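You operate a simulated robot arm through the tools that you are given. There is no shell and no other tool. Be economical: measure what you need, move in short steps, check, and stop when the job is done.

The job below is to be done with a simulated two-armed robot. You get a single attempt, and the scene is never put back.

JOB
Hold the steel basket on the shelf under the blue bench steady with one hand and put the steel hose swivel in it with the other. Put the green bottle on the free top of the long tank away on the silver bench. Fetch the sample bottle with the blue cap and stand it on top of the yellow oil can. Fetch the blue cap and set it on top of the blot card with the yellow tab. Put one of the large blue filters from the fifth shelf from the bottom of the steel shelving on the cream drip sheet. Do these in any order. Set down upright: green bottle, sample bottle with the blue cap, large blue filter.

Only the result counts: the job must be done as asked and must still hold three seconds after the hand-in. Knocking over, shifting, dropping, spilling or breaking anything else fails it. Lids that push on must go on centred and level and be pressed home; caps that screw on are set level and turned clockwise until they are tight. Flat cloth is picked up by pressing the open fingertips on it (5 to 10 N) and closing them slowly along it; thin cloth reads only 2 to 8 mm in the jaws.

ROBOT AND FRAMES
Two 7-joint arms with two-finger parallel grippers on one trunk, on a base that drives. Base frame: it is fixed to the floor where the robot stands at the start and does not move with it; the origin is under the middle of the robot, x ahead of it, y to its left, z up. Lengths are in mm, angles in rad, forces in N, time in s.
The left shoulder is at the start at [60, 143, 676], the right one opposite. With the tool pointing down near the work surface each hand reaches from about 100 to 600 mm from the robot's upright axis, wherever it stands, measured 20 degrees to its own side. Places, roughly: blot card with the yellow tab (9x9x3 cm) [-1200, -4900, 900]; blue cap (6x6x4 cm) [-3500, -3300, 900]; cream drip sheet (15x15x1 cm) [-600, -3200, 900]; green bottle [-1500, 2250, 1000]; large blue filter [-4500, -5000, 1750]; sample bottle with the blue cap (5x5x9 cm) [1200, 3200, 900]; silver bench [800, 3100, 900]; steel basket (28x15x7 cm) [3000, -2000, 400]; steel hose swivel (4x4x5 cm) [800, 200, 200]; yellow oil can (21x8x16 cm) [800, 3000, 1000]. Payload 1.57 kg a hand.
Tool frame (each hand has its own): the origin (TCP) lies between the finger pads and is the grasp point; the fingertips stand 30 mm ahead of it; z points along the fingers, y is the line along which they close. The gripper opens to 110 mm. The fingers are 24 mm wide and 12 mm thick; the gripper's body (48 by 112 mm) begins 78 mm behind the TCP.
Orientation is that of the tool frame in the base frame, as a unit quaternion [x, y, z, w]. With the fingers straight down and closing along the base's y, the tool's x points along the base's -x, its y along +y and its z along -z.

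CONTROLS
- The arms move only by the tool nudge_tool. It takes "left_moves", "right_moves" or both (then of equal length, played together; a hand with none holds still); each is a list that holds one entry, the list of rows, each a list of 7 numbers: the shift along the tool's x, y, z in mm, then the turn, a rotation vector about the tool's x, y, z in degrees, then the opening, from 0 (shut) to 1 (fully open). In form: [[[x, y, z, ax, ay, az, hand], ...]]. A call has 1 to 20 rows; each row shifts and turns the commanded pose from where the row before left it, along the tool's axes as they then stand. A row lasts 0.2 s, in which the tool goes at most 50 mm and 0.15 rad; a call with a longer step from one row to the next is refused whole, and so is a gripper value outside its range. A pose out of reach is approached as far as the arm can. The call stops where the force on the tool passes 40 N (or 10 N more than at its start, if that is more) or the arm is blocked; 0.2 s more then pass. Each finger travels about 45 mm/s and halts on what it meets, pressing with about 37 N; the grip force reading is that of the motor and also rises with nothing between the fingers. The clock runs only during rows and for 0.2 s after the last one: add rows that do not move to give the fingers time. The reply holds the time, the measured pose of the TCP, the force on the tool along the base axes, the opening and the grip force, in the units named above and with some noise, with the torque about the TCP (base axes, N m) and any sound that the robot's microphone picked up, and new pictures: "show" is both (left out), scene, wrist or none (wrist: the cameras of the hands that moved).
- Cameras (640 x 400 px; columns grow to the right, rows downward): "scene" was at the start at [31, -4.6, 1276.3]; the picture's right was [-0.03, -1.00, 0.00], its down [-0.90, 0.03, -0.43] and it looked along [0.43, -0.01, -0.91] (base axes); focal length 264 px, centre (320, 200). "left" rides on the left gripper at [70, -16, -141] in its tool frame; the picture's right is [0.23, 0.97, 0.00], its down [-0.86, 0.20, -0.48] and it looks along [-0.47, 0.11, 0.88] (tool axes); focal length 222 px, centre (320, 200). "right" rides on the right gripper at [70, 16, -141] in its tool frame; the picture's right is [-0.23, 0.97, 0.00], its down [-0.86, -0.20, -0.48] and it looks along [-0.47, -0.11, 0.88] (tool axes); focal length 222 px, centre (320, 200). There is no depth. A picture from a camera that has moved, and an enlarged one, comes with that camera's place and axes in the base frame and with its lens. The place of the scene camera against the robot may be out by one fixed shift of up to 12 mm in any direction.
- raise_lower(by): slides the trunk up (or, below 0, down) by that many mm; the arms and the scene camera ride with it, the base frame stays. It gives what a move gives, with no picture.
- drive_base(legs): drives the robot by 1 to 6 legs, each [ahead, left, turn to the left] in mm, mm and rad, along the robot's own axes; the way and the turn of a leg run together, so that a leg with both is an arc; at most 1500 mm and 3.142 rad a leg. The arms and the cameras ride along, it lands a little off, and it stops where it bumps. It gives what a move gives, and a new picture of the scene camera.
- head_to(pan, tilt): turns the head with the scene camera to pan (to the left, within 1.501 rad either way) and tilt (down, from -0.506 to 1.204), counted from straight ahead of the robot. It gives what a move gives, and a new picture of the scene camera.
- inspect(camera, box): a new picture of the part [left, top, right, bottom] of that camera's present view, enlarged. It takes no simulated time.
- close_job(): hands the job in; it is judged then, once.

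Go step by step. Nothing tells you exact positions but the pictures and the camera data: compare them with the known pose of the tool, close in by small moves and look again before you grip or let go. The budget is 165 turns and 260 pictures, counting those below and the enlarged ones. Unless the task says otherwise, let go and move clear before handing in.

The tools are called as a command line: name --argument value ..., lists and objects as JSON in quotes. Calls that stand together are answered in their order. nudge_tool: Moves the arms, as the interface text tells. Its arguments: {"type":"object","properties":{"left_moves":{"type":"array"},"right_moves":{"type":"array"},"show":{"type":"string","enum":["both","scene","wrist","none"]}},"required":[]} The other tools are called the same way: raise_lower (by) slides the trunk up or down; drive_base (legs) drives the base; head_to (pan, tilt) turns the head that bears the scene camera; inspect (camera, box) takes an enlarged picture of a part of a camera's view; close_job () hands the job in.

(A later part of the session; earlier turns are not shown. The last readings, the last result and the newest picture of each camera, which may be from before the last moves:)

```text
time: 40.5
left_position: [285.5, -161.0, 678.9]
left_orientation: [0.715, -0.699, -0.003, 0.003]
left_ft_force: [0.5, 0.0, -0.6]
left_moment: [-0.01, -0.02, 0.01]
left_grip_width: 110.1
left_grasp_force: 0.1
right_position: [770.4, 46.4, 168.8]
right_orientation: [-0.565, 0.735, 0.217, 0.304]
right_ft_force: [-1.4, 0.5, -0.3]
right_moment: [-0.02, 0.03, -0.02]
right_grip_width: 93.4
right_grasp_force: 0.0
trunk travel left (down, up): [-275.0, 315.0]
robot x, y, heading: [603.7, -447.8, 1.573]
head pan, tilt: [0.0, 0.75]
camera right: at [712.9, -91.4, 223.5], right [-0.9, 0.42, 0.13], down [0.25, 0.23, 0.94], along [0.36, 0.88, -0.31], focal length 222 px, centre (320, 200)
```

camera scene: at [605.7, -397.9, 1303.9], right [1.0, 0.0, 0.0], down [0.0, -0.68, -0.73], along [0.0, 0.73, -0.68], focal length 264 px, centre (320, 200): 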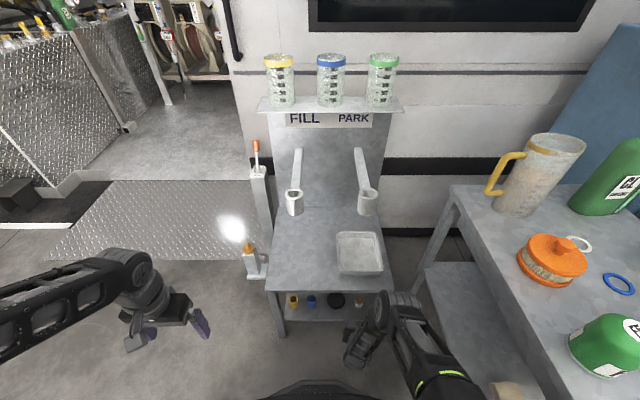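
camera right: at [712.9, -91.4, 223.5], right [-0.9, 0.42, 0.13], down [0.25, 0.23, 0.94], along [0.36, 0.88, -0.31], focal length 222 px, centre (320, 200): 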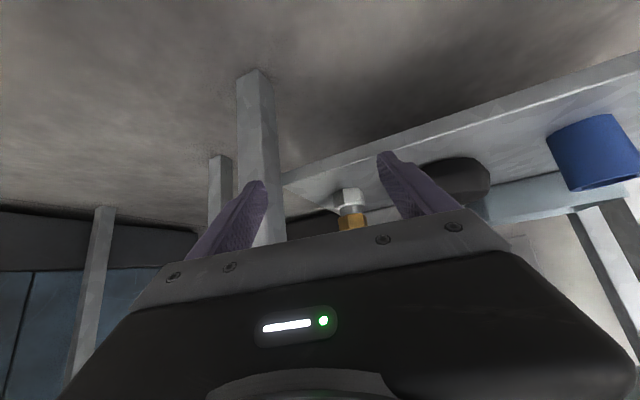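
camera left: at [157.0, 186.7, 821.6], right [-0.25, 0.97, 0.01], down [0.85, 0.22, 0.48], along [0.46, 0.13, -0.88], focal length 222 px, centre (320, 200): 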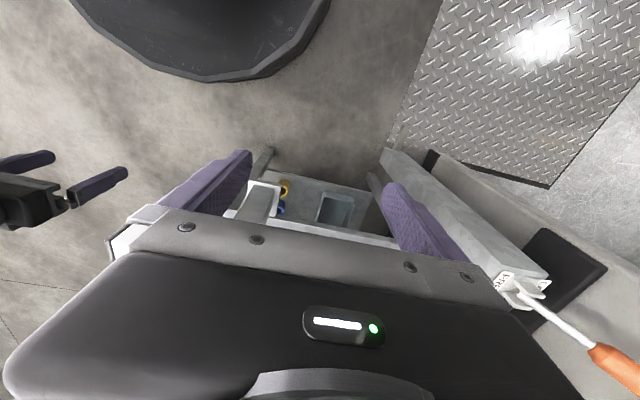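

The fingertips met the shelf edge, whose top seems to be at z≈150. I'll back a hair, rise to z≈187 and go on.

nudge_tool --right_moves '[[[4, 0, -4, 0, 0, 0, 0.85], [-13, 0, -13, 0, 0, 0, 0.85]]]' --show "none"

drive_base --legs '[[65, 0, 0]]'

nudge_tool --right_moves '[[[0, 0, 0, 0, 0, 0, 0.85]]]' --show "wrist"

```text
time: 41.0
left_position: [285.8, -162.1, 678.5]
left_orientation: [0.715, -0.699, -0.003, 0.004]
left_ft_force: [0.4, -0.7, 1.1]
left_moment: [-0.02, -0.02, -0.03]
left_grip_width: 109.9
left_grasp_force: 0.1
right_position: [766.7, 42.0, 187.3]
right_orientation: [-0.566, 0.735, 0.217, 0.304]
right_ft_force: [-0.3, 0.0, 0.1]
right_moment: [-0.05, -0.01, 0.04]
right_grip_width: 93.8
right_grasp_force: 0.0
trunk travel left (down, up): [-275.0, 315.0]
robot x, y, heading: [610.2, -444.6, 1.566]
head pan, tilt: [0.0, 0.75]
```

```text
time: 41.9
left_position: [284.3, -144.7, 678.1]
left_orientation: [0.715, -0.699, -0.003, 0.005]
left_ft_force: [-0.2, 0.3, -0.5]
left_moment: [0.01, -0.01, 0.01]
left_grip_width: 109.9
left_grasp_force: 0.1
right_position: [766.3, 50.3, 184.0]
right_orientation: [-0.566, 0.739, 0.211, 0.298]
right_ft_force: [-1.1, 0.0, -0.2]
right_moment: [0.0, 0.06, 0.0]
right_grip_width: 92.7
right_grasp_force: 0.1
trunk travel left (down, up): [-275.0, 315.0]
robot x, y, heading: [607.1, -430.4, 1.566]
head pan, tilt: [0.0, 0.75]
stopped in leg 1: the force on the tool passed its limit (the readings are from after the stop); the commanded pose is now the measured one
camera scene: at [605.7, -381.3, 1303.9], right [1.0, 0.0, 0.0], down [0.0, -0.68, -0.73], along [0.0, 0.73, -0.68], focal length 264 px, centre (320, 200)
```

scene: 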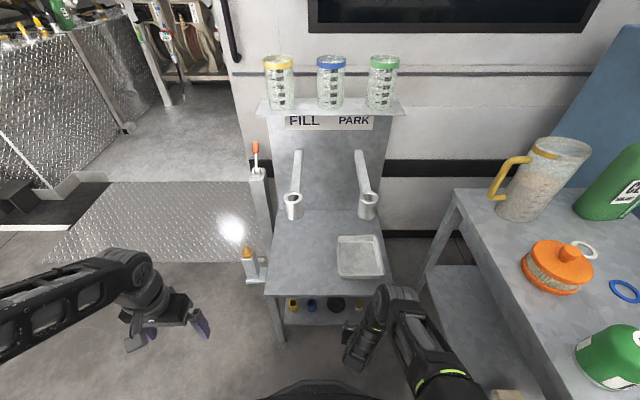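

```text
time: 42.3
left_position: [286.4, -144.3, 679.6]
left_orientation: [0.715, -0.699, -0.003, 0.003]
left_ft_force: [0.4, -0.3, 0.1]
left_moment: [0.01, -0.01, -0.02]
left_grip_width: 110.0
left_grasp_force: 0.0
right_position: [765.0, 49.7, 183.5]
right_orientation: [-0.566, 0.739, 0.211, 0.299]
right_ft_force: [-1.6, 0.8, -0.5]
right_moment: [0.01, 0.09, 0.0]
right_grip_width: 92.2
right_grasp_force: 0.0
trunk travel left (down, up): [-275.0, 315.0]
robot x, y, heading: [608.9, -433.4, 1.569]
head pan, tilt: [0.0, 0.75]
camera right: at [707.3, -87.8, 241.3], right [-0.9, 0.42, 0.13], down [0.25, 0.24, 0.94], along [0.37, 0.87, -0.32], focal length 222 px, centre (320, 200)
```

right: 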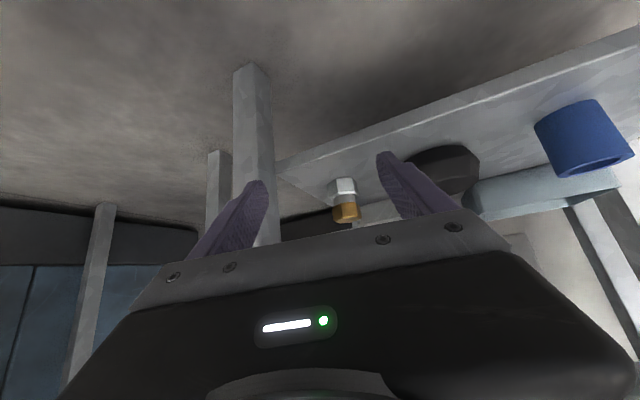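

The right fingertip touched the bench leg. I'll back off, yaw 15° more, narrow the opening and then move in.

nudge_tool --right_moves '[[[14, 0, -14, 0, 0, 0, 0.65], [0, 10, 0, 5.3, 0, 5.3, 0.65], [0, 0, 0, 5.3, 0, 5.3, 0.65], [-3, 0, -3, 0, 0, 0, 0.65]]]' --show "wrist"

```text
time: 43.3
left_position: [285.9, -144.7, 678.8]
left_orientation: [0.715, -0.699, -0.003, 0.005]
left_ft_force: [-0.5, -0.3, -0.6]
left_moment: [-0.03, 0.02, -0.01]
left_grip_width: 110.1
left_grasp_force: 0.1
right_position: [749.9, 34.2, 188.9]
right_orientation: [-0.465, 0.804, 0.169, 0.33]
right_ft_force: [-0.3, -1.1, -0.9]
right_moment: [-0.03, -0.02, 0.01]
right_grip_width: 71.1
right_grasp_force: 0.2
trunk travel left (down, up): [-275.0, 315.0]
robot x, y, heading: [605.3, -428.1, 1.566]
head pan, tilt: [0.0, 0.75]
camera right: at [657.9, -83.9, 244.6], right [-0.76, 0.64, 0.12], down [0.29, 0.17, 0.94], along [0.58, 0.75, -0.31], focal length 222 px, centre (320, 200)
```

right: 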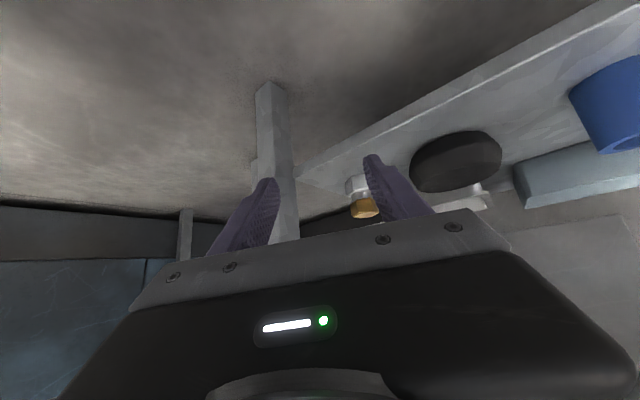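

The swivel is at about (771, 133). I'll drive straight in by 65 mm and look.

drive_base --legs '[[65, 0, 0]]'

nudge_tool --right_moves '[[[0, 0, 0, 0, 0, 0, 0.65]]]' --show "wrist"

```text
time: 44.2
left_position: [285.3, -79.6, 678.8]
left_orientation: [0.716, -0.699, -0.003, 0.004]
left_ft_force: [-0.5, 0.4, -0.1]
left_moment: [-0.05, -0.02, -0.02]
left_grip_width: 109.9
left_grasp_force: 0.0
right_position: [749.7, 98.9, 188.3]
right_orientation: [-0.467, 0.803, 0.169, 0.329]
right_ft_force: [-0.2, -0.4, 0.3]
right_moment: [0.02, 0.0, 0.02]
right_grip_width: 71.5
right_grasp_force: 0.1
trunk travel left (down, up): [-275.0, 315.0]
robot x, y, heading: [608.1, -363.7, 1.565]
head pan, tilt: [0.0, 0.75]
camera scene: at [605.9, -316.1, 1304.0], right [1.0, 0.0, 0.0], down [0.0, -0.68, -0.73], along [0.0, 0.73, -0.68], focal length 264 px, centre (320, 200)
```

scene: 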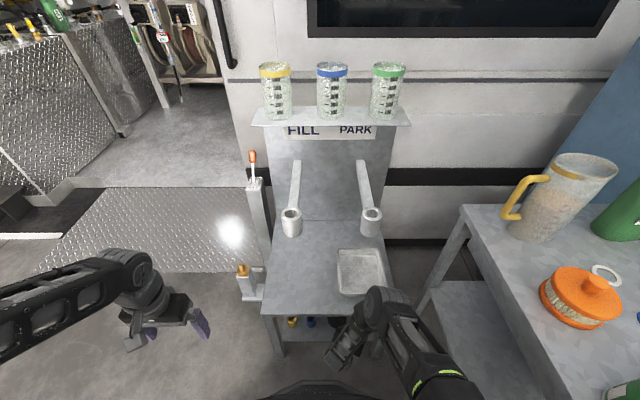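

```text
time: 44.6
left_position: [286.2, -79.8, 678.1]
left_orientation: [0.715, -0.699, -0.004, 0.005]
left_ft_force: [0.5, 0.2, -0.4]
left_moment: [0.01, -0.03, -0.02]
left_grip_width: 109.9
left_grasp_force: 0.1
right_position: [750.6, 98.7, 189.3]
right_orientation: [-0.466, 0.804, 0.169, 0.329]
right_ft_force: [-0.5, 0.5, 0.1]
right_moment: [0.0, 0.0, -0.01]
right_grip_width: 71.3
right_grasp_force: 0.1
trunk travel left (down, up): [-275.0, 315.0]
robot x, y, heading: [610.9, -364.9, 1.566]
head pan, tilt: [0.0, 0.75]
camera right: at [658.4, -18.8, 244.6], right [-0.76, 0.64, 0.12], down [0.29, 0.17, 0.94], along [0.58, 0.75, -0.31], focal length 222 px, centre (320, 200)
```

right: 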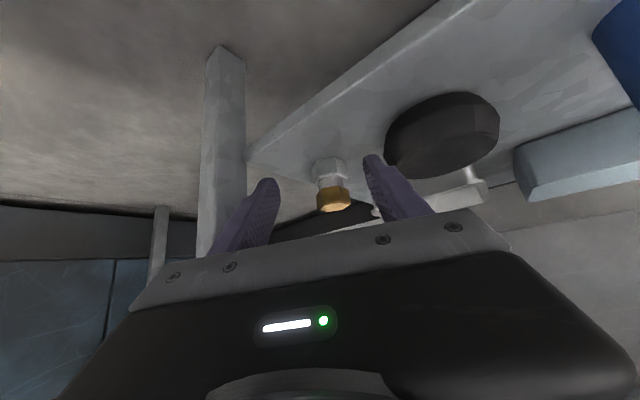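

Swivel now measured at about (763, 137). I'll make the final small advance with the fingers straddling it and look.

nudge_tool --right_moves '[[[-11, 4, 14, 0, 0, 0, 0.6], [-11, 4, 14, 0, 0, 0, 0.6]]]' --show "wrist"

```text
time: 45.2
left_position: [285.8, -79.3, 678.1]
left_orientation: [0.715, -0.7, -0.003, 0.005]
left_ft_force: [-0.4, 1.0, 0.3]
left_moment: [-0.01, 0.01, 0.02]
left_grip_width: 110.0
left_grasp_force: 0.1
right_position: [761.0, 133.7, 183.5]
right_orientation: [-0.465, 0.804, 0.169, 0.33]
right_ft_force: [-0.7, 0.1, -0.5]
right_moment: [0.04, 0.01, 0.0]
right_grip_width: 65.9
right_grasp_force: 0.1
trunk travel left (down, up): [-275.0, 315.0]
robot x, y, heading: [606.8, -363.1, 1.569]
head pan, tilt: [0.0, 0.75]
camera right: at [669.3, 15.8, 239.3], right [-0.76, 0.64, 0.12], down [0.29, 0.17, 0.94], along [0.58, 0.75, -0.31], focal length 222 px, centre (320, 200)
```

right: 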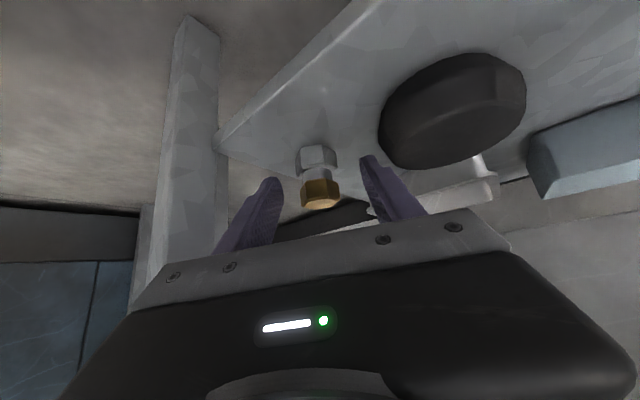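

The swivel sits right at the grasp point. I'll close the fingers.

nudge_tool --right_moves '[[[0, 0, 0, 0, 0, 0, 0.3], [0, 0, 0, 0, 0, 0, 0], [0, 0, 0, 0, 0, 0, 0], [0, 0, 0, 0, 0, 0, 0], [0, 0, 0, 0, 0, 0, 0]]]' --show "wrist"

```text
time: 46.5
left_position: [287.1, -78.4, 678.4]
left_orientation: [0.715, -0.699, -0.002, 0.004]
left_ft_force: [0.1, -1.0, -0.2]
left_moment: [0.0, -0.02, 0.0]
left_grip_width: 110.2
left_grasp_force: 0.0
right_position: [761.3, 133.7, 183.3]
right_orientation: [-0.465, 0.804, 0.169, 0.331]
right_ft_force: [0.3, -0.4, 0.5]
right_moment: [0.03, 0.02, 0.03]
right_grip_width: 32.8
right_grasp_force: 37.3
trunk travel left (down, up): [-275.0, 315.0]
robot x, y, heading: [605.4, -364.1, 1.567]
head pan, tilt: [0.0, 0.75]
camera right: at [669.2, 15.6, 239.3], right [-0.76, 0.64, 0.12], down [0.29, 0.17, 0.94], along [0.58, 0.75, -0.31], focal length 222 px, centre (320, 200)
```

right: 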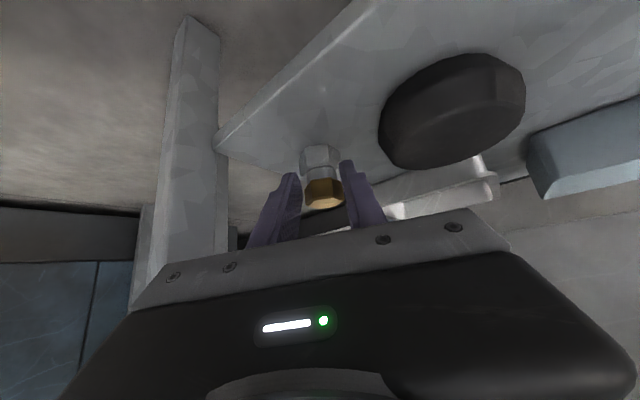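

Gripped at 33 mm. I'll lift 20 mm and back out of the bench.

nudge_tool --right_moves '[[[-14, -1, -14, 0, 0, 0, 0], [0, 10, 0, 0, 0, 0, 0]]]' --show "none"

drive_base --legs '[[-450, 0, 0]]'

nudge_tool --right_moves '[[[0, 0, 0, 0, 0, 0, 0]]]' --show "wrist"

```text
time: 47.0
left_position: [285.6, -79.8, 678.5]
left_orientation: [0.714, -0.7, -0.003, 0.004]
left_ft_force: [0.0, 0.5, 0.0]
left_moment: [0.01, -0.01, -0.04]
left_grip_width: 110.0
left_grasp_force: 0.0
right_position: [753.1, 139.4, 203.2]
right_orientation: [-0.465, 0.804, 0.169, 0.33]
right_ft_force: [-0.6, -1.1, -1.8]
right_moment: [-0.03, 0.04, -0.04]
right_grip_width: 32.5
right_grasp_force: 36.6
trunk travel left (down, up): [-275.0, 315.0]
robot x, y, heading: [606.9, -367.5, 1.568]
head pan, tilt: [0.0, 0.75]
```

```text
time: 49.8
left_position: [284.0, -529.6, 678.4]
left_orientation: [0.713, -0.701, -0.003, 0.004]
left_ft_force: [-0.1, -0.2, -0.2]
left_moment: [0.04, -0.01, 0.01]
left_grip_width: 110.3
left_grasp_force: 0.0
right_position: [752.9, -316.1, 204.0]
right_orientation: [-0.463, 0.805, 0.167, 0.33]
right_ft_force: [-0.4, -0.2, -0.6]
right_moment: [-0.04, 0.03, 0.0]
right_grip_width: 32.6
right_grasp_force: 37.1
trunk travel left (down, up): [-275.0, 315.0]
robot x, y, heading: [600.9, -821.4, 1.566]
head pan, tilt: [0.0, 0.75]
camera scene: at [603.8, -768.9, 1304.0], right [1.0, -0.01, 0.0], down [-0.01, -0.68, -0.73], along [0.01, 0.73, -0.68], focal length 264 px, centre (320, 200)
```

scene: 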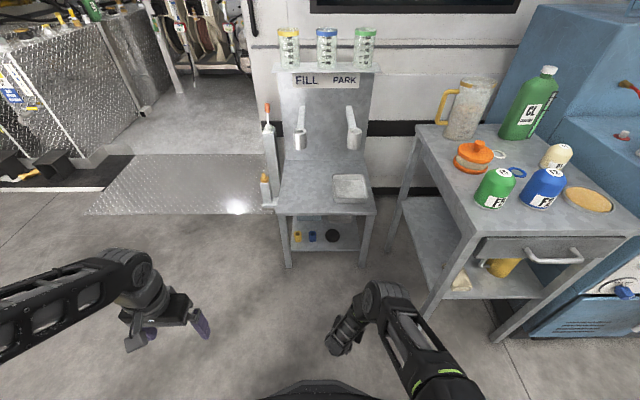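

```text
time: 50.2
left_position: [284.7, -530.7, 678.7]
left_orientation: [0.713, -0.701, -0.003, 0.005]
left_ft_force: [-0.4, -0.9, 0.4]
left_moment: [0.0, 0.01, 0.03]
left_grip_width: 109.6
left_grasp_force: 0.1
right_position: [753.5, -316.5, 204.0]
right_orientation: [-0.463, 0.805, 0.168, 0.33]
right_ft_force: [-0.8, -0.3, -0.6]
right_moment: [-0.02, 0.04, 0.04]
right_grip_width: 32.4
right_grasp_force: 37.5
trunk travel left (down, up): [-275.0, 315.0]
robot x, y, heading: [601.5, -820.0, 1.568]
head pan, tilt: [0.0, 0.75]
camera right: at [660.5, -432.6, 259.1], right [-0.75, 0.65, 0.12], down [0.29, 0.17, 0.94], along [0.59, 0.75, -0.31], focal length 222 px, centre (320, 200)
```

right: 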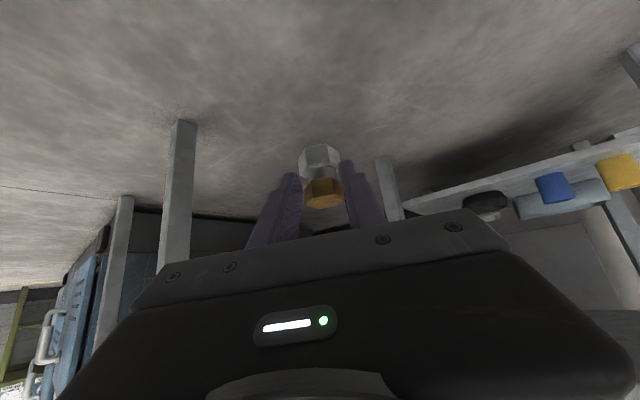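

The swivel is in hand. Next I drive along the corridor toward the blue bench with the basket.

nudge_tool --right_moves '[[[-32, 0, -32, 0, 0, 0, 0], [-32, 0, -32, 0, 0, 0, 0], [-32, 0, -32, 0, 0, 0, 0], [-32, 0, -32, 0, 0, 0, 0], [-32, 0, -32, 0, 0, 0, 0], [-32, 0, -32, 0, 0, 0, 0], [-32, 0, -32, 0, 0, 0, 0], [-32, 0, -32, 0, 0, 0, 0]]]' --show "none"

drive_base --legs '[[0, 0, -1.571], [1200, -130, 0]]'

head_to --pan -0.4 --tilt 0.5

```text
time: 52.0
left_position: [285.2, -531.4, 678.3]
left_orientation: [0.713, -0.701, -0.004, 0.004]
left_ft_force: [-1.0, 0.1, -0.3]
left_moment: [0.02, 0.0, -0.01]
left_grip_width: 109.9
left_grasp_force: 0.1
right_position: [745.6, -301.1, 563.2]
right_orientation: [-0.463, 0.805, 0.167, 0.33]
right_ft_force: [0.7, 0.0, -0.5]
right_moment: [-0.02, 0.03, -0.02]
right_grip_width: 32.5
right_grasp_force: 36.9
trunk travel left (down, up): [-275.0, 315.0]
robot x, y, heading: [600.9, -818.7, 1.563]
head pan, tilt: [0.0, 0.75]
```

```text
time: 62.0
left_position: [2114.3, -626.3, 678.5]
left_orientation: [-0.01, 1.0, 0.005, -0.001]
left_ft_force: [-0.2, -0.2, 0.1]
left_moment: [0.01, 0.0, 0.0]
left_grip_width: 110.0
left_grasp_force: 0.0
right_position: [2345.9, -1087.4, 564.0]
right_orientation: [0.24, 0.897, -0.114, 0.352]
right_ft_force: [0.1, -0.3, -1.4]
right_moment: [0.05, 0.04, -0.01]
right_grip_width: 32.5
right_grasp_force: 37.0
trunk travel left (down, up): [-275.0, 315.0]
robot x, y, heading: [1826.3, -945.6, -0.002]
head pan, tilt: [0.0, 0.75]
camera scene: at [1879.6, -949.8, 1304.0], right [0.0, -1.0, 0.0], down [-0.68, 0.0, -0.73], along [0.73, 0.0, -0.68], focal length 264 px, centre (320, 200)
```

scene: 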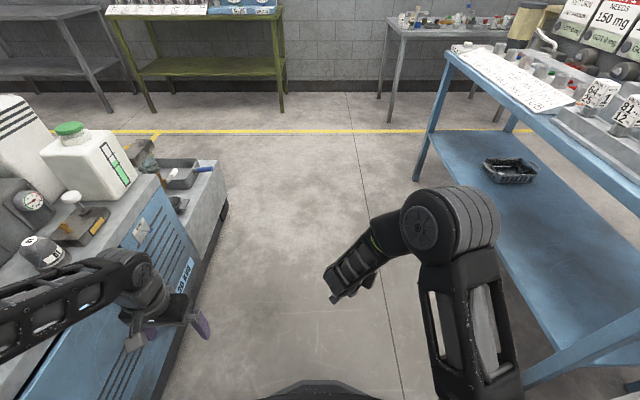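

```text
time: 62.9
left_position: [2113.7, -627.7, 679.1]
left_orientation: [-0.01, 1.0, 0.005, 0.0]
left_ft_force: [-0.8, -0.9, -0.6]
left_moment: [-0.03, -0.01, -0.02]
left_grip_width: 110.1
left_grasp_force: 0.2
right_position: [2346.3, -1087.3, 563.4]
right_orientation: [0.24, 0.898, -0.114, 0.352]
right_ft_force: [-0.3, -0.5, -1.1]
right_moment: [0.02, 0.04, 0.0]
right_grip_width: 32.3
right_grasp_force: 37.0
trunk travel left (down, up): [-275.0, 315.0]
robot x, y, heading: [1825.0, -944.8, -0.003]
head pan, tilt: [-0.4, 0.499]
camera scene: at [1880.5, -985.1, 1325.9], right [-0.39, -0.92, 0.0], down [-0.44, 0.19, -0.88], along [0.81, -0.34, -0.48], focal length 264 px, centre (320, 200)
```

scene: 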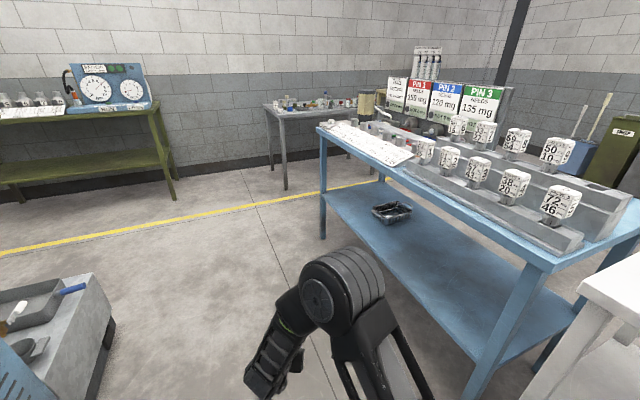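

The basket is at about (3095, -2030, 400), roughly 310 mm inside the shelf's front edge. I'll drive opposite it and face it.

drive_base --legs '[[1270, -60, 0], [0, 0, -1.571]]'

head_to --pan 0 --tilt 0.7

inspect --camera "scene" --box '[240, 80, 400, 180]'

```text
time: 73.1
left_position: [3397.8, -1292.2, 678.0]
left_orientation: [0.704, 0.711, 0.004, 0.003]
left_ft_force: [-0.8, 0.7, -0.5]
left_moment: [0.03, 0.0, -0.03]
left_grip_width: 110.0
left_grasp_force: 0.0
right_position: [2934.7, -1518.2, 563.6]
right_orientation: [0.807, 0.46, -0.331, 0.167]
right_ft_force: [0.5, -0.5, 0.5]
right_moment: [0.03, 0.0, -0.01]
right_grip_width: 32.5
right_grasp_force: 36.8
trunk travel left (down, up): [-275.0, 315.0]
robot x, y, heading: [3082.6, -1001.3, -1.589]
head pan, tilt: [-0.4, 0.499]
camera scene: at [3045.4, -1056.7, 1326.0], right [-0.91, 0.4, 0.0], down [0.19, 0.44, -0.88], along [-0.35, -0.8, -0.48], focal length 264 px, centre (320, 200)
```

scene: 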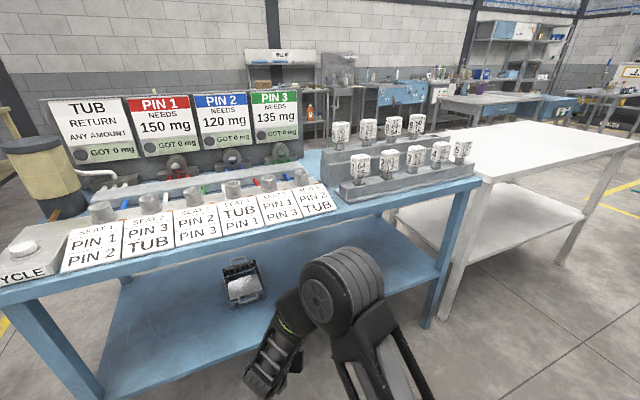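

```text
time: 73.9
left_position: [3398.8, -1291.0, 678.9]
left_orientation: [0.704, 0.71, 0.004, 0.004]
left_ft_force: [1.1, 0.1, -0.1]
left_moment: [-0.03, -0.01, 0.0]
left_grip_width: 110.0
left_grasp_force: 0.1
right_position: [2933.6, -1517.9, 563.9]
right_orientation: [0.806, 0.461, -0.331, 0.167]
right_ft_force: [-0.2, 0.4, -1.1]
right_moment: [0.06, 0.01, 0.02]
right_grip_width: 32.3
right_grasp_force: 36.4
trunk travel left (down, up): [-275.0, 315.0]
robot x, y, heading: [3081.7, -1004.9, -1.585]
head pan, tilt: [0.0, 0.7]
camera scene: at [3080.7, -1058.4, 1308.3], right [-1.0, 0.02, 0.0], down [0.01, 0.64, -0.77], along [-0.01, -0.77, -0.64], focal length 264 px, centre (320, 200)
```

scene: 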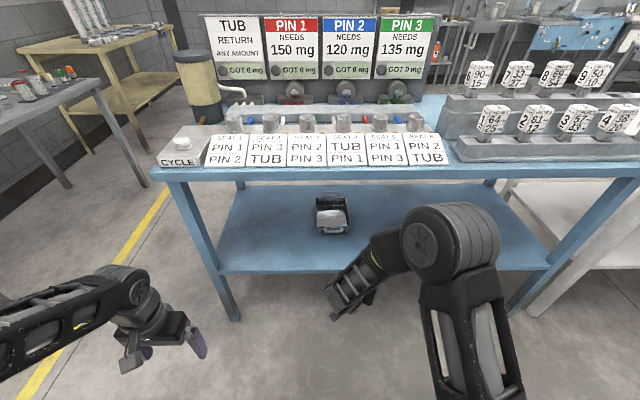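

```text
4.00 times, centred on (320, 130) of scene
camera zoom: at [3080.7, -1058.4, 1308.3], right [-1.0, 0.02, 0.0], down [0.01, 0.64, -0.77], along [-0.01, -0.77, -0.64], focal length 1058 px, centre (320, 480)
```

zoom: 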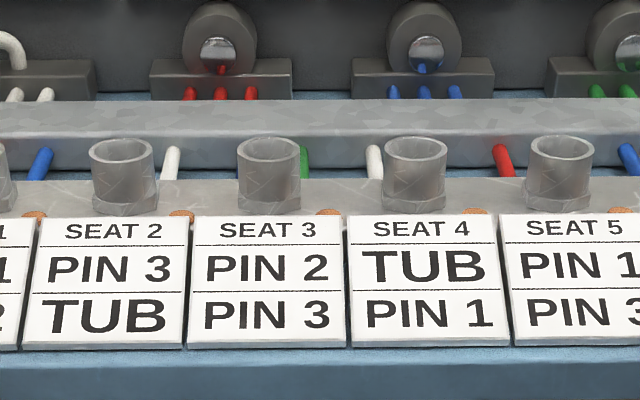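

inspect --camera "scene" --box '[280, 180, 384, 245]'

inspect --camera "right" --box '[0, 0, 640, 400]'

```text
6.15 times, centred on (332, 212) of scene
camera zoom: at [3080.7, -1058.4, 1308.3], right [-1.0, 0.02, 0.0], down [0.01, 0.64, -0.77], along [-0.01, -0.77, -0.64], focal length 1627 px, centre (246, 123)
```

zoom: 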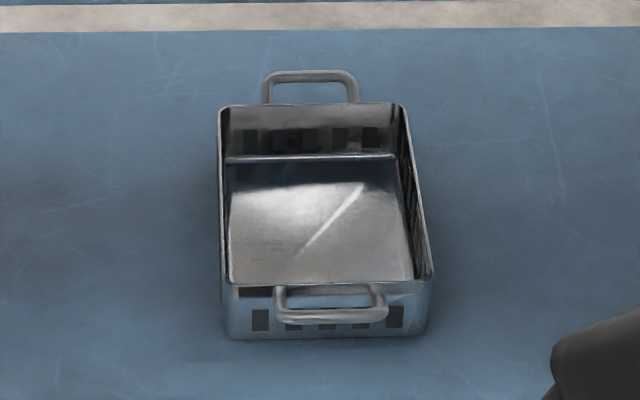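

```text
1.00 times, centred on (320, 200) of right
camera zoom: at [3026.5, -1400.9, 619.8], right [0.75, -0.65, 0.12], down [-0.29, -0.16, 0.94], along [-0.59, -0.74, -0.31], focal length 222 px, centre (320, 200)
```

zoom: 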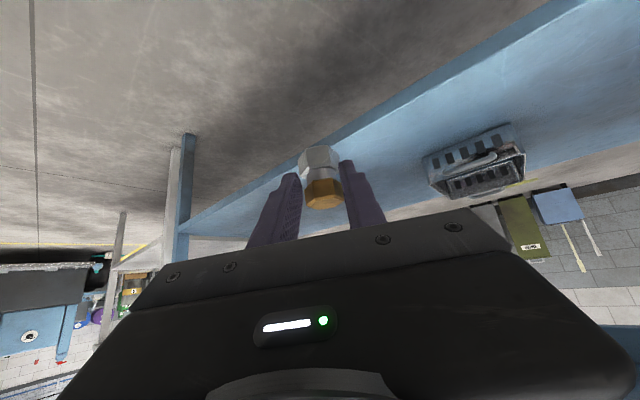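

The basket is an empty steel tray, rim at z≈450, centred near (3011, -2007), long side pointing away from me. I'll turn the right hand to point inward and bring the left hand forward pitched 45°.

nudge_tool --right_moves '[[[0, 0, 0, -5.4, -0.3, -5.7, 0], [0, 0, 0, -5.4, -0.3, -5.7, 0], [0, 0, 0, -5.4, -0.3, -5.7, 0], [0, 0, 0, -5.4, -0.3, -5.7, 0], [0, 0, 0, -5.4, -0.3, -5.7, 0], [0, 0, 0, -5.4, -0.3, -5.7, 0], [0, 0, 0, -5.4, -0.3, -5.7, 0], [0, 0, 0, -5.4, -0.3, -5.7, 0], [0, 0, 0, 0, 0, 0, 0], [0, 0, 0, 0, 0, 0, 0], [0, 0, 0, 0, 0, 0, 0], [0, 0, 0, 0, 0, 0, 0], [0, 0, 0, 0, 0, 0, 0], [0, 0, 0, 0, 0, 0, 0], [0, 0, 0, 0, 0, 0, 0], [0, 0, 0, 0, 0, 0, 0]]]' --left_moves '[[[-20, -19, 15, 0, 0, 0, 0.7], [-20, -19, 15, 0, 0, 0, 0.7], [-20, -19, 15, 0, 0, 0, 0.7], [-20, -19, 15, 0, 0, 0, 0.7], [-20, -19, 15, 0, 0, 0, 0.7], [-20, -19, 15, 0, 0, 0, 0.7], [-20, -19, 15, 0, 0, 0, 0.7], [-20, -19, 15, 0, 0, 0, 0.7], [-20, -19, 15, 0, 0, 0, 0.7], [-20, -19, 15, 0, 0, 0, 0.7], [0, 0, 0, 0, -7.5, 0, 0.7], [0, 0, 0, 0, -7.5, 0, 0.7], [0, 0, 0, 0, -7.5, 0, 0.7], [0, 0, 0, 0, -7.5, 0, 0.7], [0, 0, 0, 0, -7.5, 0, 0.7], [0, 0, 0, 0, -7.5, 0, 0.7]]]' --show "none"

drive_base --legs '[[0, 0, 0.016], [150, 45, 0]]'

```text
time: 77.3
left_position: [3210.2, -1492.7, 527.0]
left_orientation: [0.652, 0.655, -0.265, 0.276]
left_ft_force: [-0.3, 0.0, -0.1]
left_moment: [0.02, -0.01, 0.02]
left_grip_width: 76.9
left_grasp_force: 0.0
right_position: [2935.2, -1518.5, 564.9]
right_orientation: [0.449, 0.812, -0.197, 0.315]
right_ft_force: [-0.3, -0.2, -0.8]
right_moment: [0.0, 0.02, 0.01]
right_grip_width: 32.3
right_grasp_force: 37.1
trunk travel left (down, up): [-275.0, 315.0]
robot x, y, heading: [3079.6, -1003.2, -1.587]
head pan, tilt: [0.0, 0.7]
```

```text
time: 79.1
left_position: [3262.1, -1637.2, 525.4]
left_orientation: [0.647, 0.659, -0.263, 0.277]
left_ft_force: [-0.2, 0.1, -0.5]
left_moment: [0.01, 0.0, -0.06]
left_grip_width: 77.1
left_grasp_force: 0.1
right_position: [2986.9, -1666.0, 564.1]
right_orientation: [0.443, 0.816, -0.194, 0.316]
right_ft_force: [-0.2, 0.1, -1.1]
right_moment: [0.04, 0.05, 0.04]
right_grip_width: 32.3
right_grasp_force: 37.5
trunk travel left (down, up): [-275.0, 315.0]
robot x, y, heading: [3128.3, -1147.9, -1.577]
head pan, tilt: [0.0, 0.7]
camera scene: at [3126.2, -1205.4, 1308.2], right [-1.0, 0.0, 0.0], down [0.0, 0.64, -0.76], along [0.0, -0.76, -0.64], focal length 264 px, centre (320, 200)
```

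scene: 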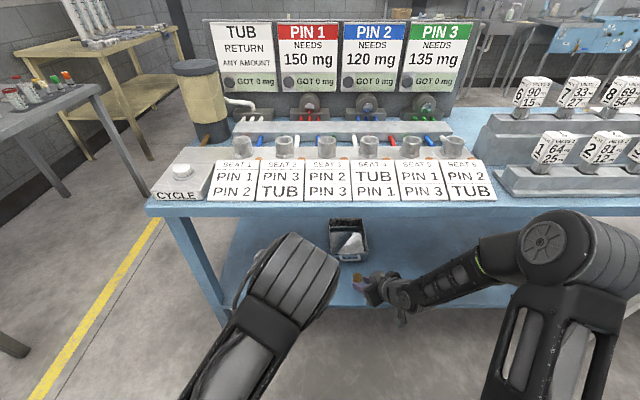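

The elbows are high relative to the bench top, so I'll back a little, centre on the basket, lower the trunk and raise the hands to match.

drive_base --legs '[[-60, -90, 0]]'

raise_lower --by -265

nudge_tool --right_moves '[[[-31, -1.6, -32.6, 0, 0, 0, 0], [-31, -1.6, -32.6, 0, 0, 0, 0], [-31, -1.6, -32.6, 0, 0, 0, 0], [-31, -1.6, -32.6, 0, 0, 0, 0], [-31, -1.6, -32.6, 0, 0, 0, 0], [-31, -1.6, -32.6, 0, 0, 0, 0]]]' --left_moves '[[[-32, 0, -32, 0, 0, 0, 0.7], [-32, 0, -32, 0, 0, 0, 0.7], [-32, 0, -32, 0, 0, 0, 0.7], [-32, 0, -32, 0, 0, 0, 0.7], [-32, 0, -32, 0, 0, 0, 0.7], [-32, 0, -32, 0, 0, 0, 0.7]]]' --show "scene"

```text
time: 80.2
left_position: [3174.8, -1577.9, 525.4]
left_orientation: [0.647, 0.66, -0.263, 0.277]
left_ft_force: [-0.2, 0.4, -0.4]
left_moment: [0.0, -0.01, 0.03]
left_grip_width: 76.8
left_grasp_force: 0.1
right_position: [2897.7, -1606.4, 563.8]
right_orientation: [0.443, 0.816, -0.195, 0.316]
right_ft_force: [-0.5, -0.6, -0.5]
right_moment: [0.01, 0.01, -0.01]
right_grip_width: 32.1
right_grasp_force: 37.3
trunk travel left (down, up): [-275.0, 315.0]
robot x, y, heading: [3040.2, -1085.2, -1.572]
head pan, tilt: [0.0, 0.7]
camera scene: at [3037.7, -1145.1, 1308.3], right [-1.0, 0.0, 0.0], down [0.0, 0.64, -0.76], along [0.0, -0.76, -0.64], focal length 264 px, centre (320, 200)
```

scene: 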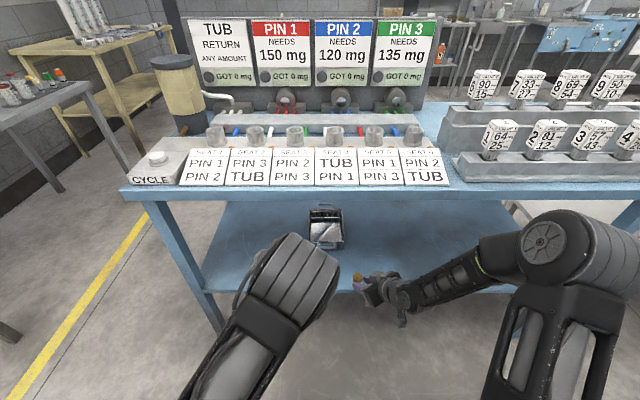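

```text
time: 83.0
left_position: [3175.4, -1577.7, 260.8]
left_orientation: [0.648, 0.659, -0.264, 0.276]
left_ft_force: [-0.1, 0.0, -0.5]
left_moment: [0.0, 0.01, -0.01]
left_grip_width: 77.1
left_grasp_force: 0.1
right_position: [2898.2, -1607.5, 299.2]
right_orientation: [0.443, 0.816, -0.195, 0.317]
right_ft_force: [0.4, -0.1, -1.3]
right_moment: [0.0, 0.04, 0.0]
right_grip_width: 32.1
right_grasp_force: 37.3
trunk travel left (down, up): [-10.0, 580.0]
robot x, y, heading: [3039.5, -1090.5, -1.573]
head pan, tilt: [0.0, 0.7]
```

```text
time: 84.4
left_position: [3171.4, -1576.0, 530.8]
left_orientation: [0.647, 0.66, -0.263, 0.276]
left_ft_force: [0.1, 0.2, -0.7]
left_moment: [-0.01, -0.04, 0.0]
left_grip_width: 77.1
left_grasp_force: 0.0
right_position: [2899.0, -1608.2, 568.6]
right_orientation: [0.443, 0.817, -0.193, 0.316]
right_ft_force: [-0.6, -0.3, -1.1]
right_moment: [0.05, 0.03, -0.01]
right_grip_width: 32.4
right_grasp_force: 37.0
trunk travel left (down, up): [-10.0, 580.0]
robot x, y, heading: [3039.1, -1087.5, -1.569]
head pan, tilt: [0.0, 0.7]
camera scene: at [3038.4, -1145.3, 1043.2], right [-1.0, 0.0, 0.0], down [0.0, 0.64, -0.76], along [0.0, -0.76, -0.64], focal length 264 px, centre (320, 200)
```

scene: 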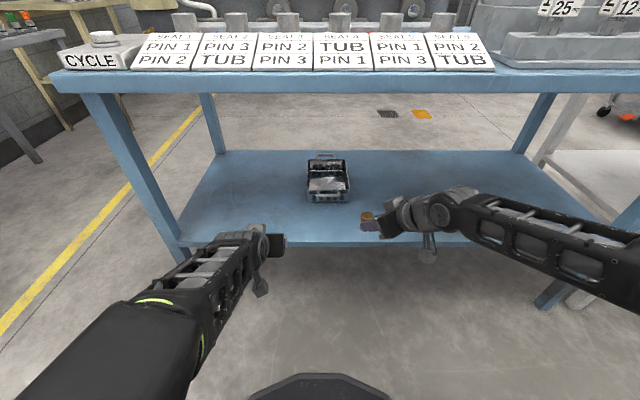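

The view under the bench is clear now. I'll drive 300 mm forward so the hands flank the basket above rim height.

drive_base --legs '[[300, 0, 0]]'

head_to --pan 0 --tilt 0.85

nudge_tool --left_moves '[[[0, 0, 0, 0, 0, 0, 0.7]]]' --right_moves '[[[0, 0, 0, 0, 0, 0, 0]]]' --show "wrist"

```text
time: 86.4
left_position: [3168.2, -1882.6, 531.7]
left_orientation: [0.649, 0.658, -0.264, 0.276]
left_ft_force: [-0.3, 0.0, 0.4]
left_moment: [-0.01, 0.0, 0.02]
left_grip_width: 76.9
left_grasp_force: 0.1
right_position: [2897.3, -1911.6, 568.9]
right_orientation: [0.445, 0.815, -0.195, 0.315]
right_ft_force: [-1.0, -0.1, -1.7]
right_moment: [0.04, 0.02, 0.01]
right_grip_width: 32.1
right_grasp_force: 37.5
trunk travel left (down, up): [-10.0, 580.0]
robot x, y, heading: [3037.2, -1391.0, -1.573]
head pan, tilt: [0.0, 0.7]
camera scene: at [3036.5, -1449.4, 1043.3], right [-1.0, 0.01, 0.0], down [0.0, 0.64, -0.76], along [0.0, -0.76, -0.64], focal length 264 px, centre (320, 200)
```

scene: 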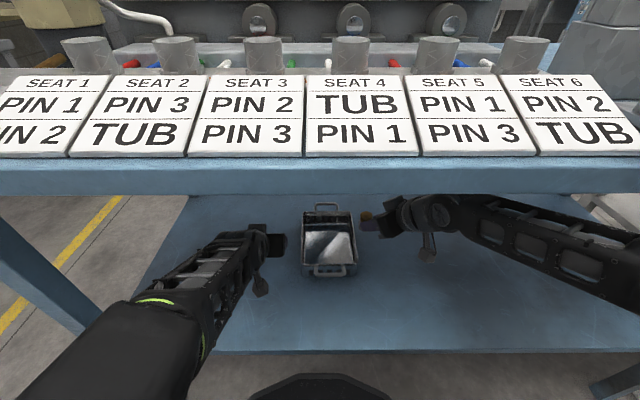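

```text
time: 87.1
left_position: [3167.9, -1882.7, 531.2]
left_orientation: [0.649, 0.658, -0.264, 0.277]
left_ft_force: [-0.5, 0.4, -0.7]
left_moment: [0.0, -0.01, 0.0]
left_grip_width: 77.2
left_grasp_force: 0.0
right_position: [2897.4, -1910.8, 567.7]
right_orientation: [0.445, 0.815, -0.194, 0.316]
right_ft_force: [0.1, -1.0, -1.8]
right_moment: [0.06, -0.01, -0.02]
right_grip_width: 32.4
right_grasp_force: 37.2
trunk travel left (down, up): [-10.0, 580.0]
robot x, y, heading: [3039.5, -1393.8, -1.576]
head pan, tilt: [0.0, 0.85]
camera scene: at [3036.5, -1442.7, 1031.0], right [-1.0, 0.01, 0.0], down [0.0, 0.75, -0.66], along [0.0, -0.66, -0.75], focal length 264 px, centre (320, 200)
```

scene: 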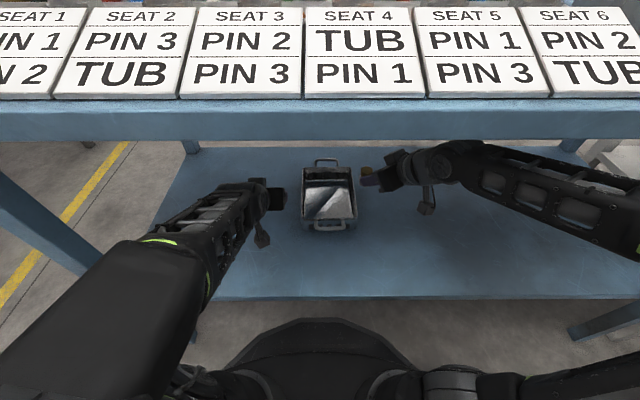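

```text
time: 87.5
left_position: [3168.4, -1883.5, 531.1]
left_orientation: [0.649, 0.658, -0.264, 0.276]
left_ft_force: [-0.1, -0.2, 0.0]
left_moment: [0.02, 0.03, 0.0]
left_grip_width: 76.9
left_grasp_force: 0.1
right_position: [2897.8, -1911.7, 568.3]
right_orientation: [0.445, 0.816, -0.194, 0.315]
right_ft_force: [-0.1, -0.3, -1.2]
right_moment: [0.02, 0.01, -0.03]
right_grip_width: 32.2
right_grasp_force: 37.4
trunk travel left (down, up): [-10.0, 580.0]
robot x, y, heading: [3036.2, -1390.8, -1.578]
head pan, tilt: [0.0, 0.85]
camera right: at [2833.3, -1776.8, 624.2], right [0.92, 0.38, 0.12], down [0.01, -0.33, 0.94], along [0.4, -0.86, -0.31], focal length 222 px, centre (320, 200)
camera left: at [3148.9, -1734.3, 583.3], right [0.97, 0.18, -0.15], down [0.19, -0.26, 0.94], along [0.13, -0.95, -0.29], focal length 222 px, centre (320, 200)
```

right: 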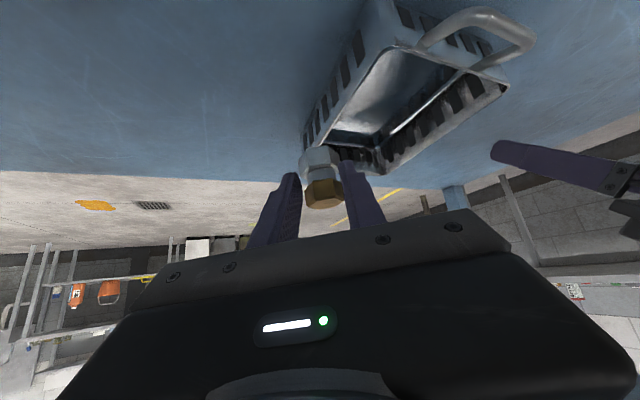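
left: 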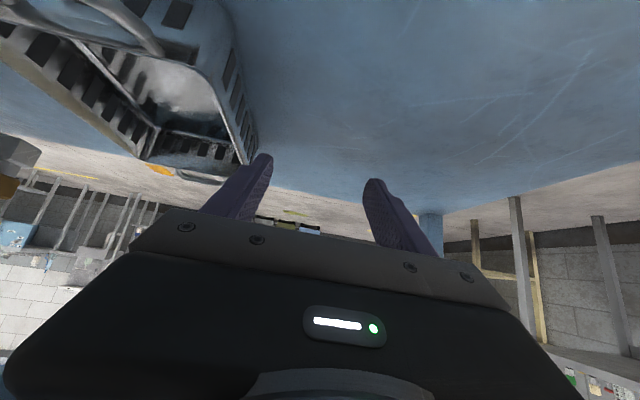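

inspect --camera "scene" --box '[280, 150, 376, 210]'

inspect --camera "scene" --box '[280, 190, 376, 250]'

```text
6.67 times, centred on (328, 180) of scene
camera zoom: at [3036.5, -1442.6, 1031.0], right [-1.0, 0.01, 0.0], down [0.0, 0.75, -0.66], along [0.0, -0.66, -0.75], focal length 1763 px, centre (267, 333)
```

zoom: 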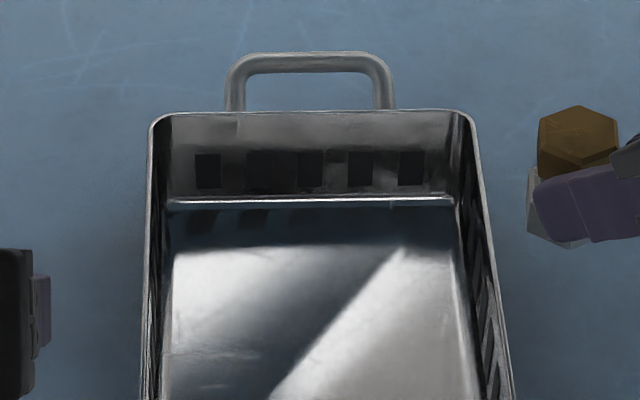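

```text
6.67 times, centred on (328, 220) of scene
camera zoom: at [3036.5, -1442.6, 1031.0], right [-1.0, 0.01, 0.0], down [0.0, 0.75, -0.66], along [0.0, -0.66, -0.75], focal length 1763 px, centre (267, 67)
```

zoom: 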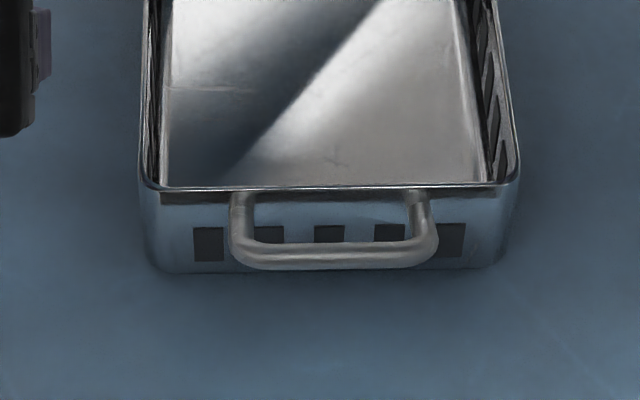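

inspect --camera "right" --box '[290, 0, 546, 160]'

inspect --camera "left" --box '[20, 0, 276, 160]'

```text
2.50 times, centred on (418, 80) of right
camera zoom: at [2833.3, -1776.8, 624.2], right [0.92, 0.38, 0.12], down [0.01, -0.33, 0.94], along [0.4, -0.86, -0.31], focal length 555 px, centre (75, 500)
```

zoom: 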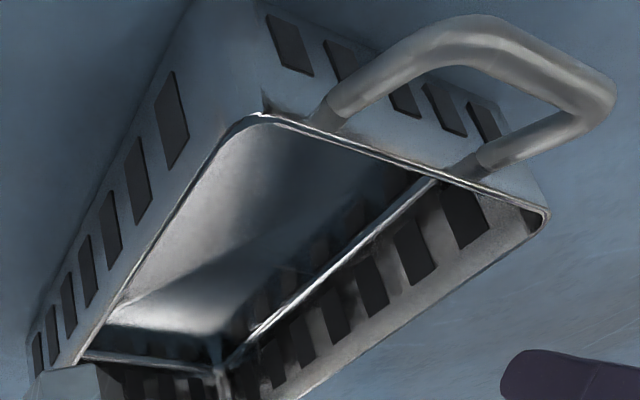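

```text
2.50 times, centred on (148, 80) of left
camera zoom: at [3148.9, -1734.3, 583.3], right [0.97, 0.18, -0.15], down [0.19, -0.26, 0.94], along [0.13, -0.95, -0.29], focal length 555 px, centre (750, 500)
```

zoom: 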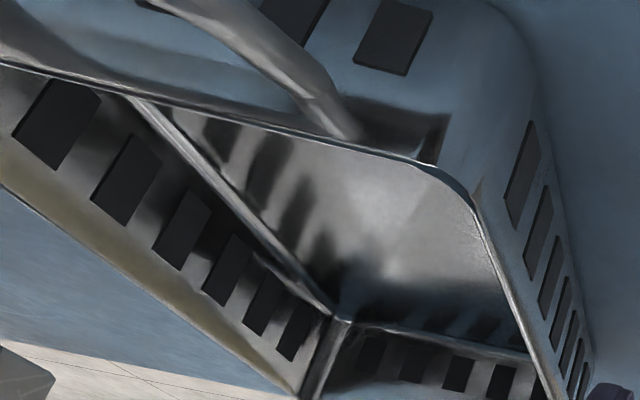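

Using both wrist cameras the rim comes out at z≈478, walls at x≈2931–3081, near rim y≈-1852. The left hand will now straddle the left wall.

nudge_tool --left_moves '[[[0, -44, 0, 0, 0, 0, 0.7], [0, -44, 0, 0, 0, 0, 0.7], [9, 0, 24, 0, 0, 0, 0.7]]]' --show "both"

```text
time: 88.3
left_position: [3082.4, -1894.2, 506.1]
left_orientation: [0.648, 0.658, -0.262, 0.278]
left_ft_force: [0.3, -0.5, -0.3]
left_moment: [0.02, 0.0, 0.02]
left_grip_width: 77.1
left_grasp_force: 0.1
right_position: [2897.8, -1910.7, 567.6]
right_orientation: [0.444, 0.816, -0.195, 0.316]
right_ft_force: [1.1, 0.1, -0.6]
right_moment: [0.0, 0.03, -0.01]
right_grip_width: 32.3
right_grasp_force: 37.0
trunk travel left (down, up): [-10.0, 580.0]
robot x, y, heading: [3036.4, -1391.4, -1.573]
head pan, tilt: [0.0, 0.85]
camera scene: at [3036.6, -1442.4, 1031.0], right [-1.0, 0.01, 0.0], down [0.0, 0.75, -0.66], along [0.0, -0.66, -0.75], focal length 264 px, centre (320, 200)
camera left: at [3062.6, -1746.5, 558.2], right [0.97, 0.18, -0.15], down [0.19, -0.26, 0.95], along [0.13, -0.95, -0.29], focal length 222 px, centre (320, 200)
```

scene: 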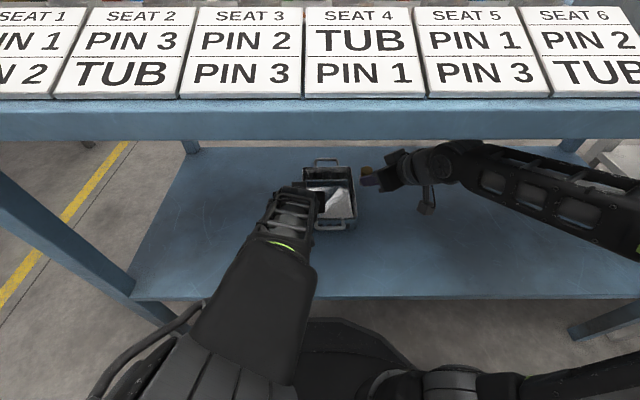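
left: 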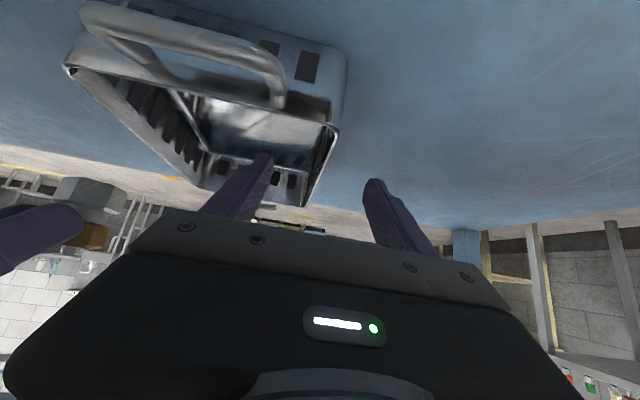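

The wall lies between the fingers. I'll descend 24 mm and close on the wall.

nudge_tool --left_moves '[[[9, 0, 9, 0, 0, 0, 0.7], [8, 0, 8, 0, 0, 0, 0.7], [0, 0, 0, 0, 0, 0, 0.4], [0, 0, 0, 0, 0, 0, 0.2], [0, 0, 0, 0, 0, 0, 0], [0, 0, 0, 0, 0, 0, 0], [0, 0, 0, 0, 0, 0, 0], [0, 0, 0, 0, 0, 0, 0]]]' --show "both"

```text
time: 90.1
left_position: [3080.2, -1894.9, 483.5]
left_orientation: [0.648, 0.658, -0.264, 0.276]
left_ft_force: [-0.5, -0.6, -0.3]
left_moment: [0.1, 0.22, 0.1]
left_grip_width: 2.7
left_grasp_force: 24.5
right_position: [2897.3, -1913.0, 568.8]
right_orientation: [0.445, 0.815, -0.195, 0.315]
right_ft_force: [-0.4, -0.9, -0.9]
right_moment: [0.05, 0.0, 0.0]
right_grip_width: 32.3
right_grasp_force: 36.8
trunk travel left (down, up): [-10.0, 580.0]
robot x, y, heading: [3040.2, -1389.8, -1.582]
head pan, tilt: [0.0, 0.85]
camera scene: at [3036.5, -1442.7, 1031.0], right [-1.0, 0.01, 0.0], down [0.0, 0.75, -0.66], along [0.0, -0.66, -0.75], focal length 264 px, centre (320, 200)
camera left: at [3061.5, -1746.7, 535.7], right [0.97, 0.18, -0.15], down [0.19, -0.26, 0.94], along [0.13, -0.95, -0.29], focal length 222 px, centre (320, 200)
```

scene: 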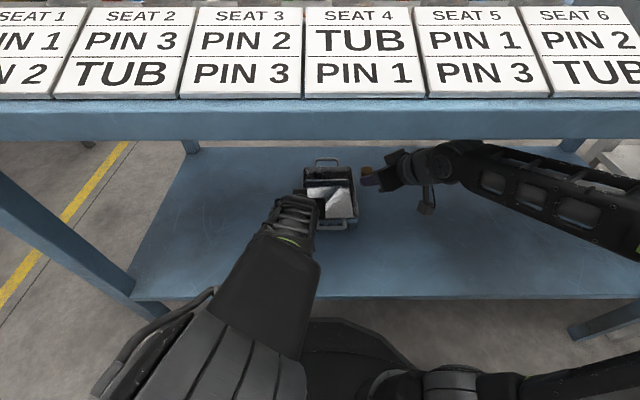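
left: 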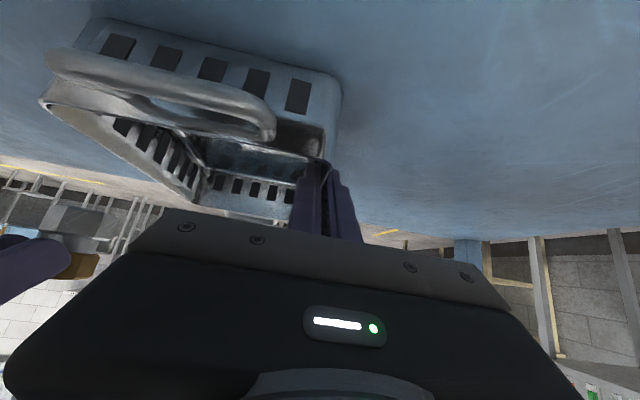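

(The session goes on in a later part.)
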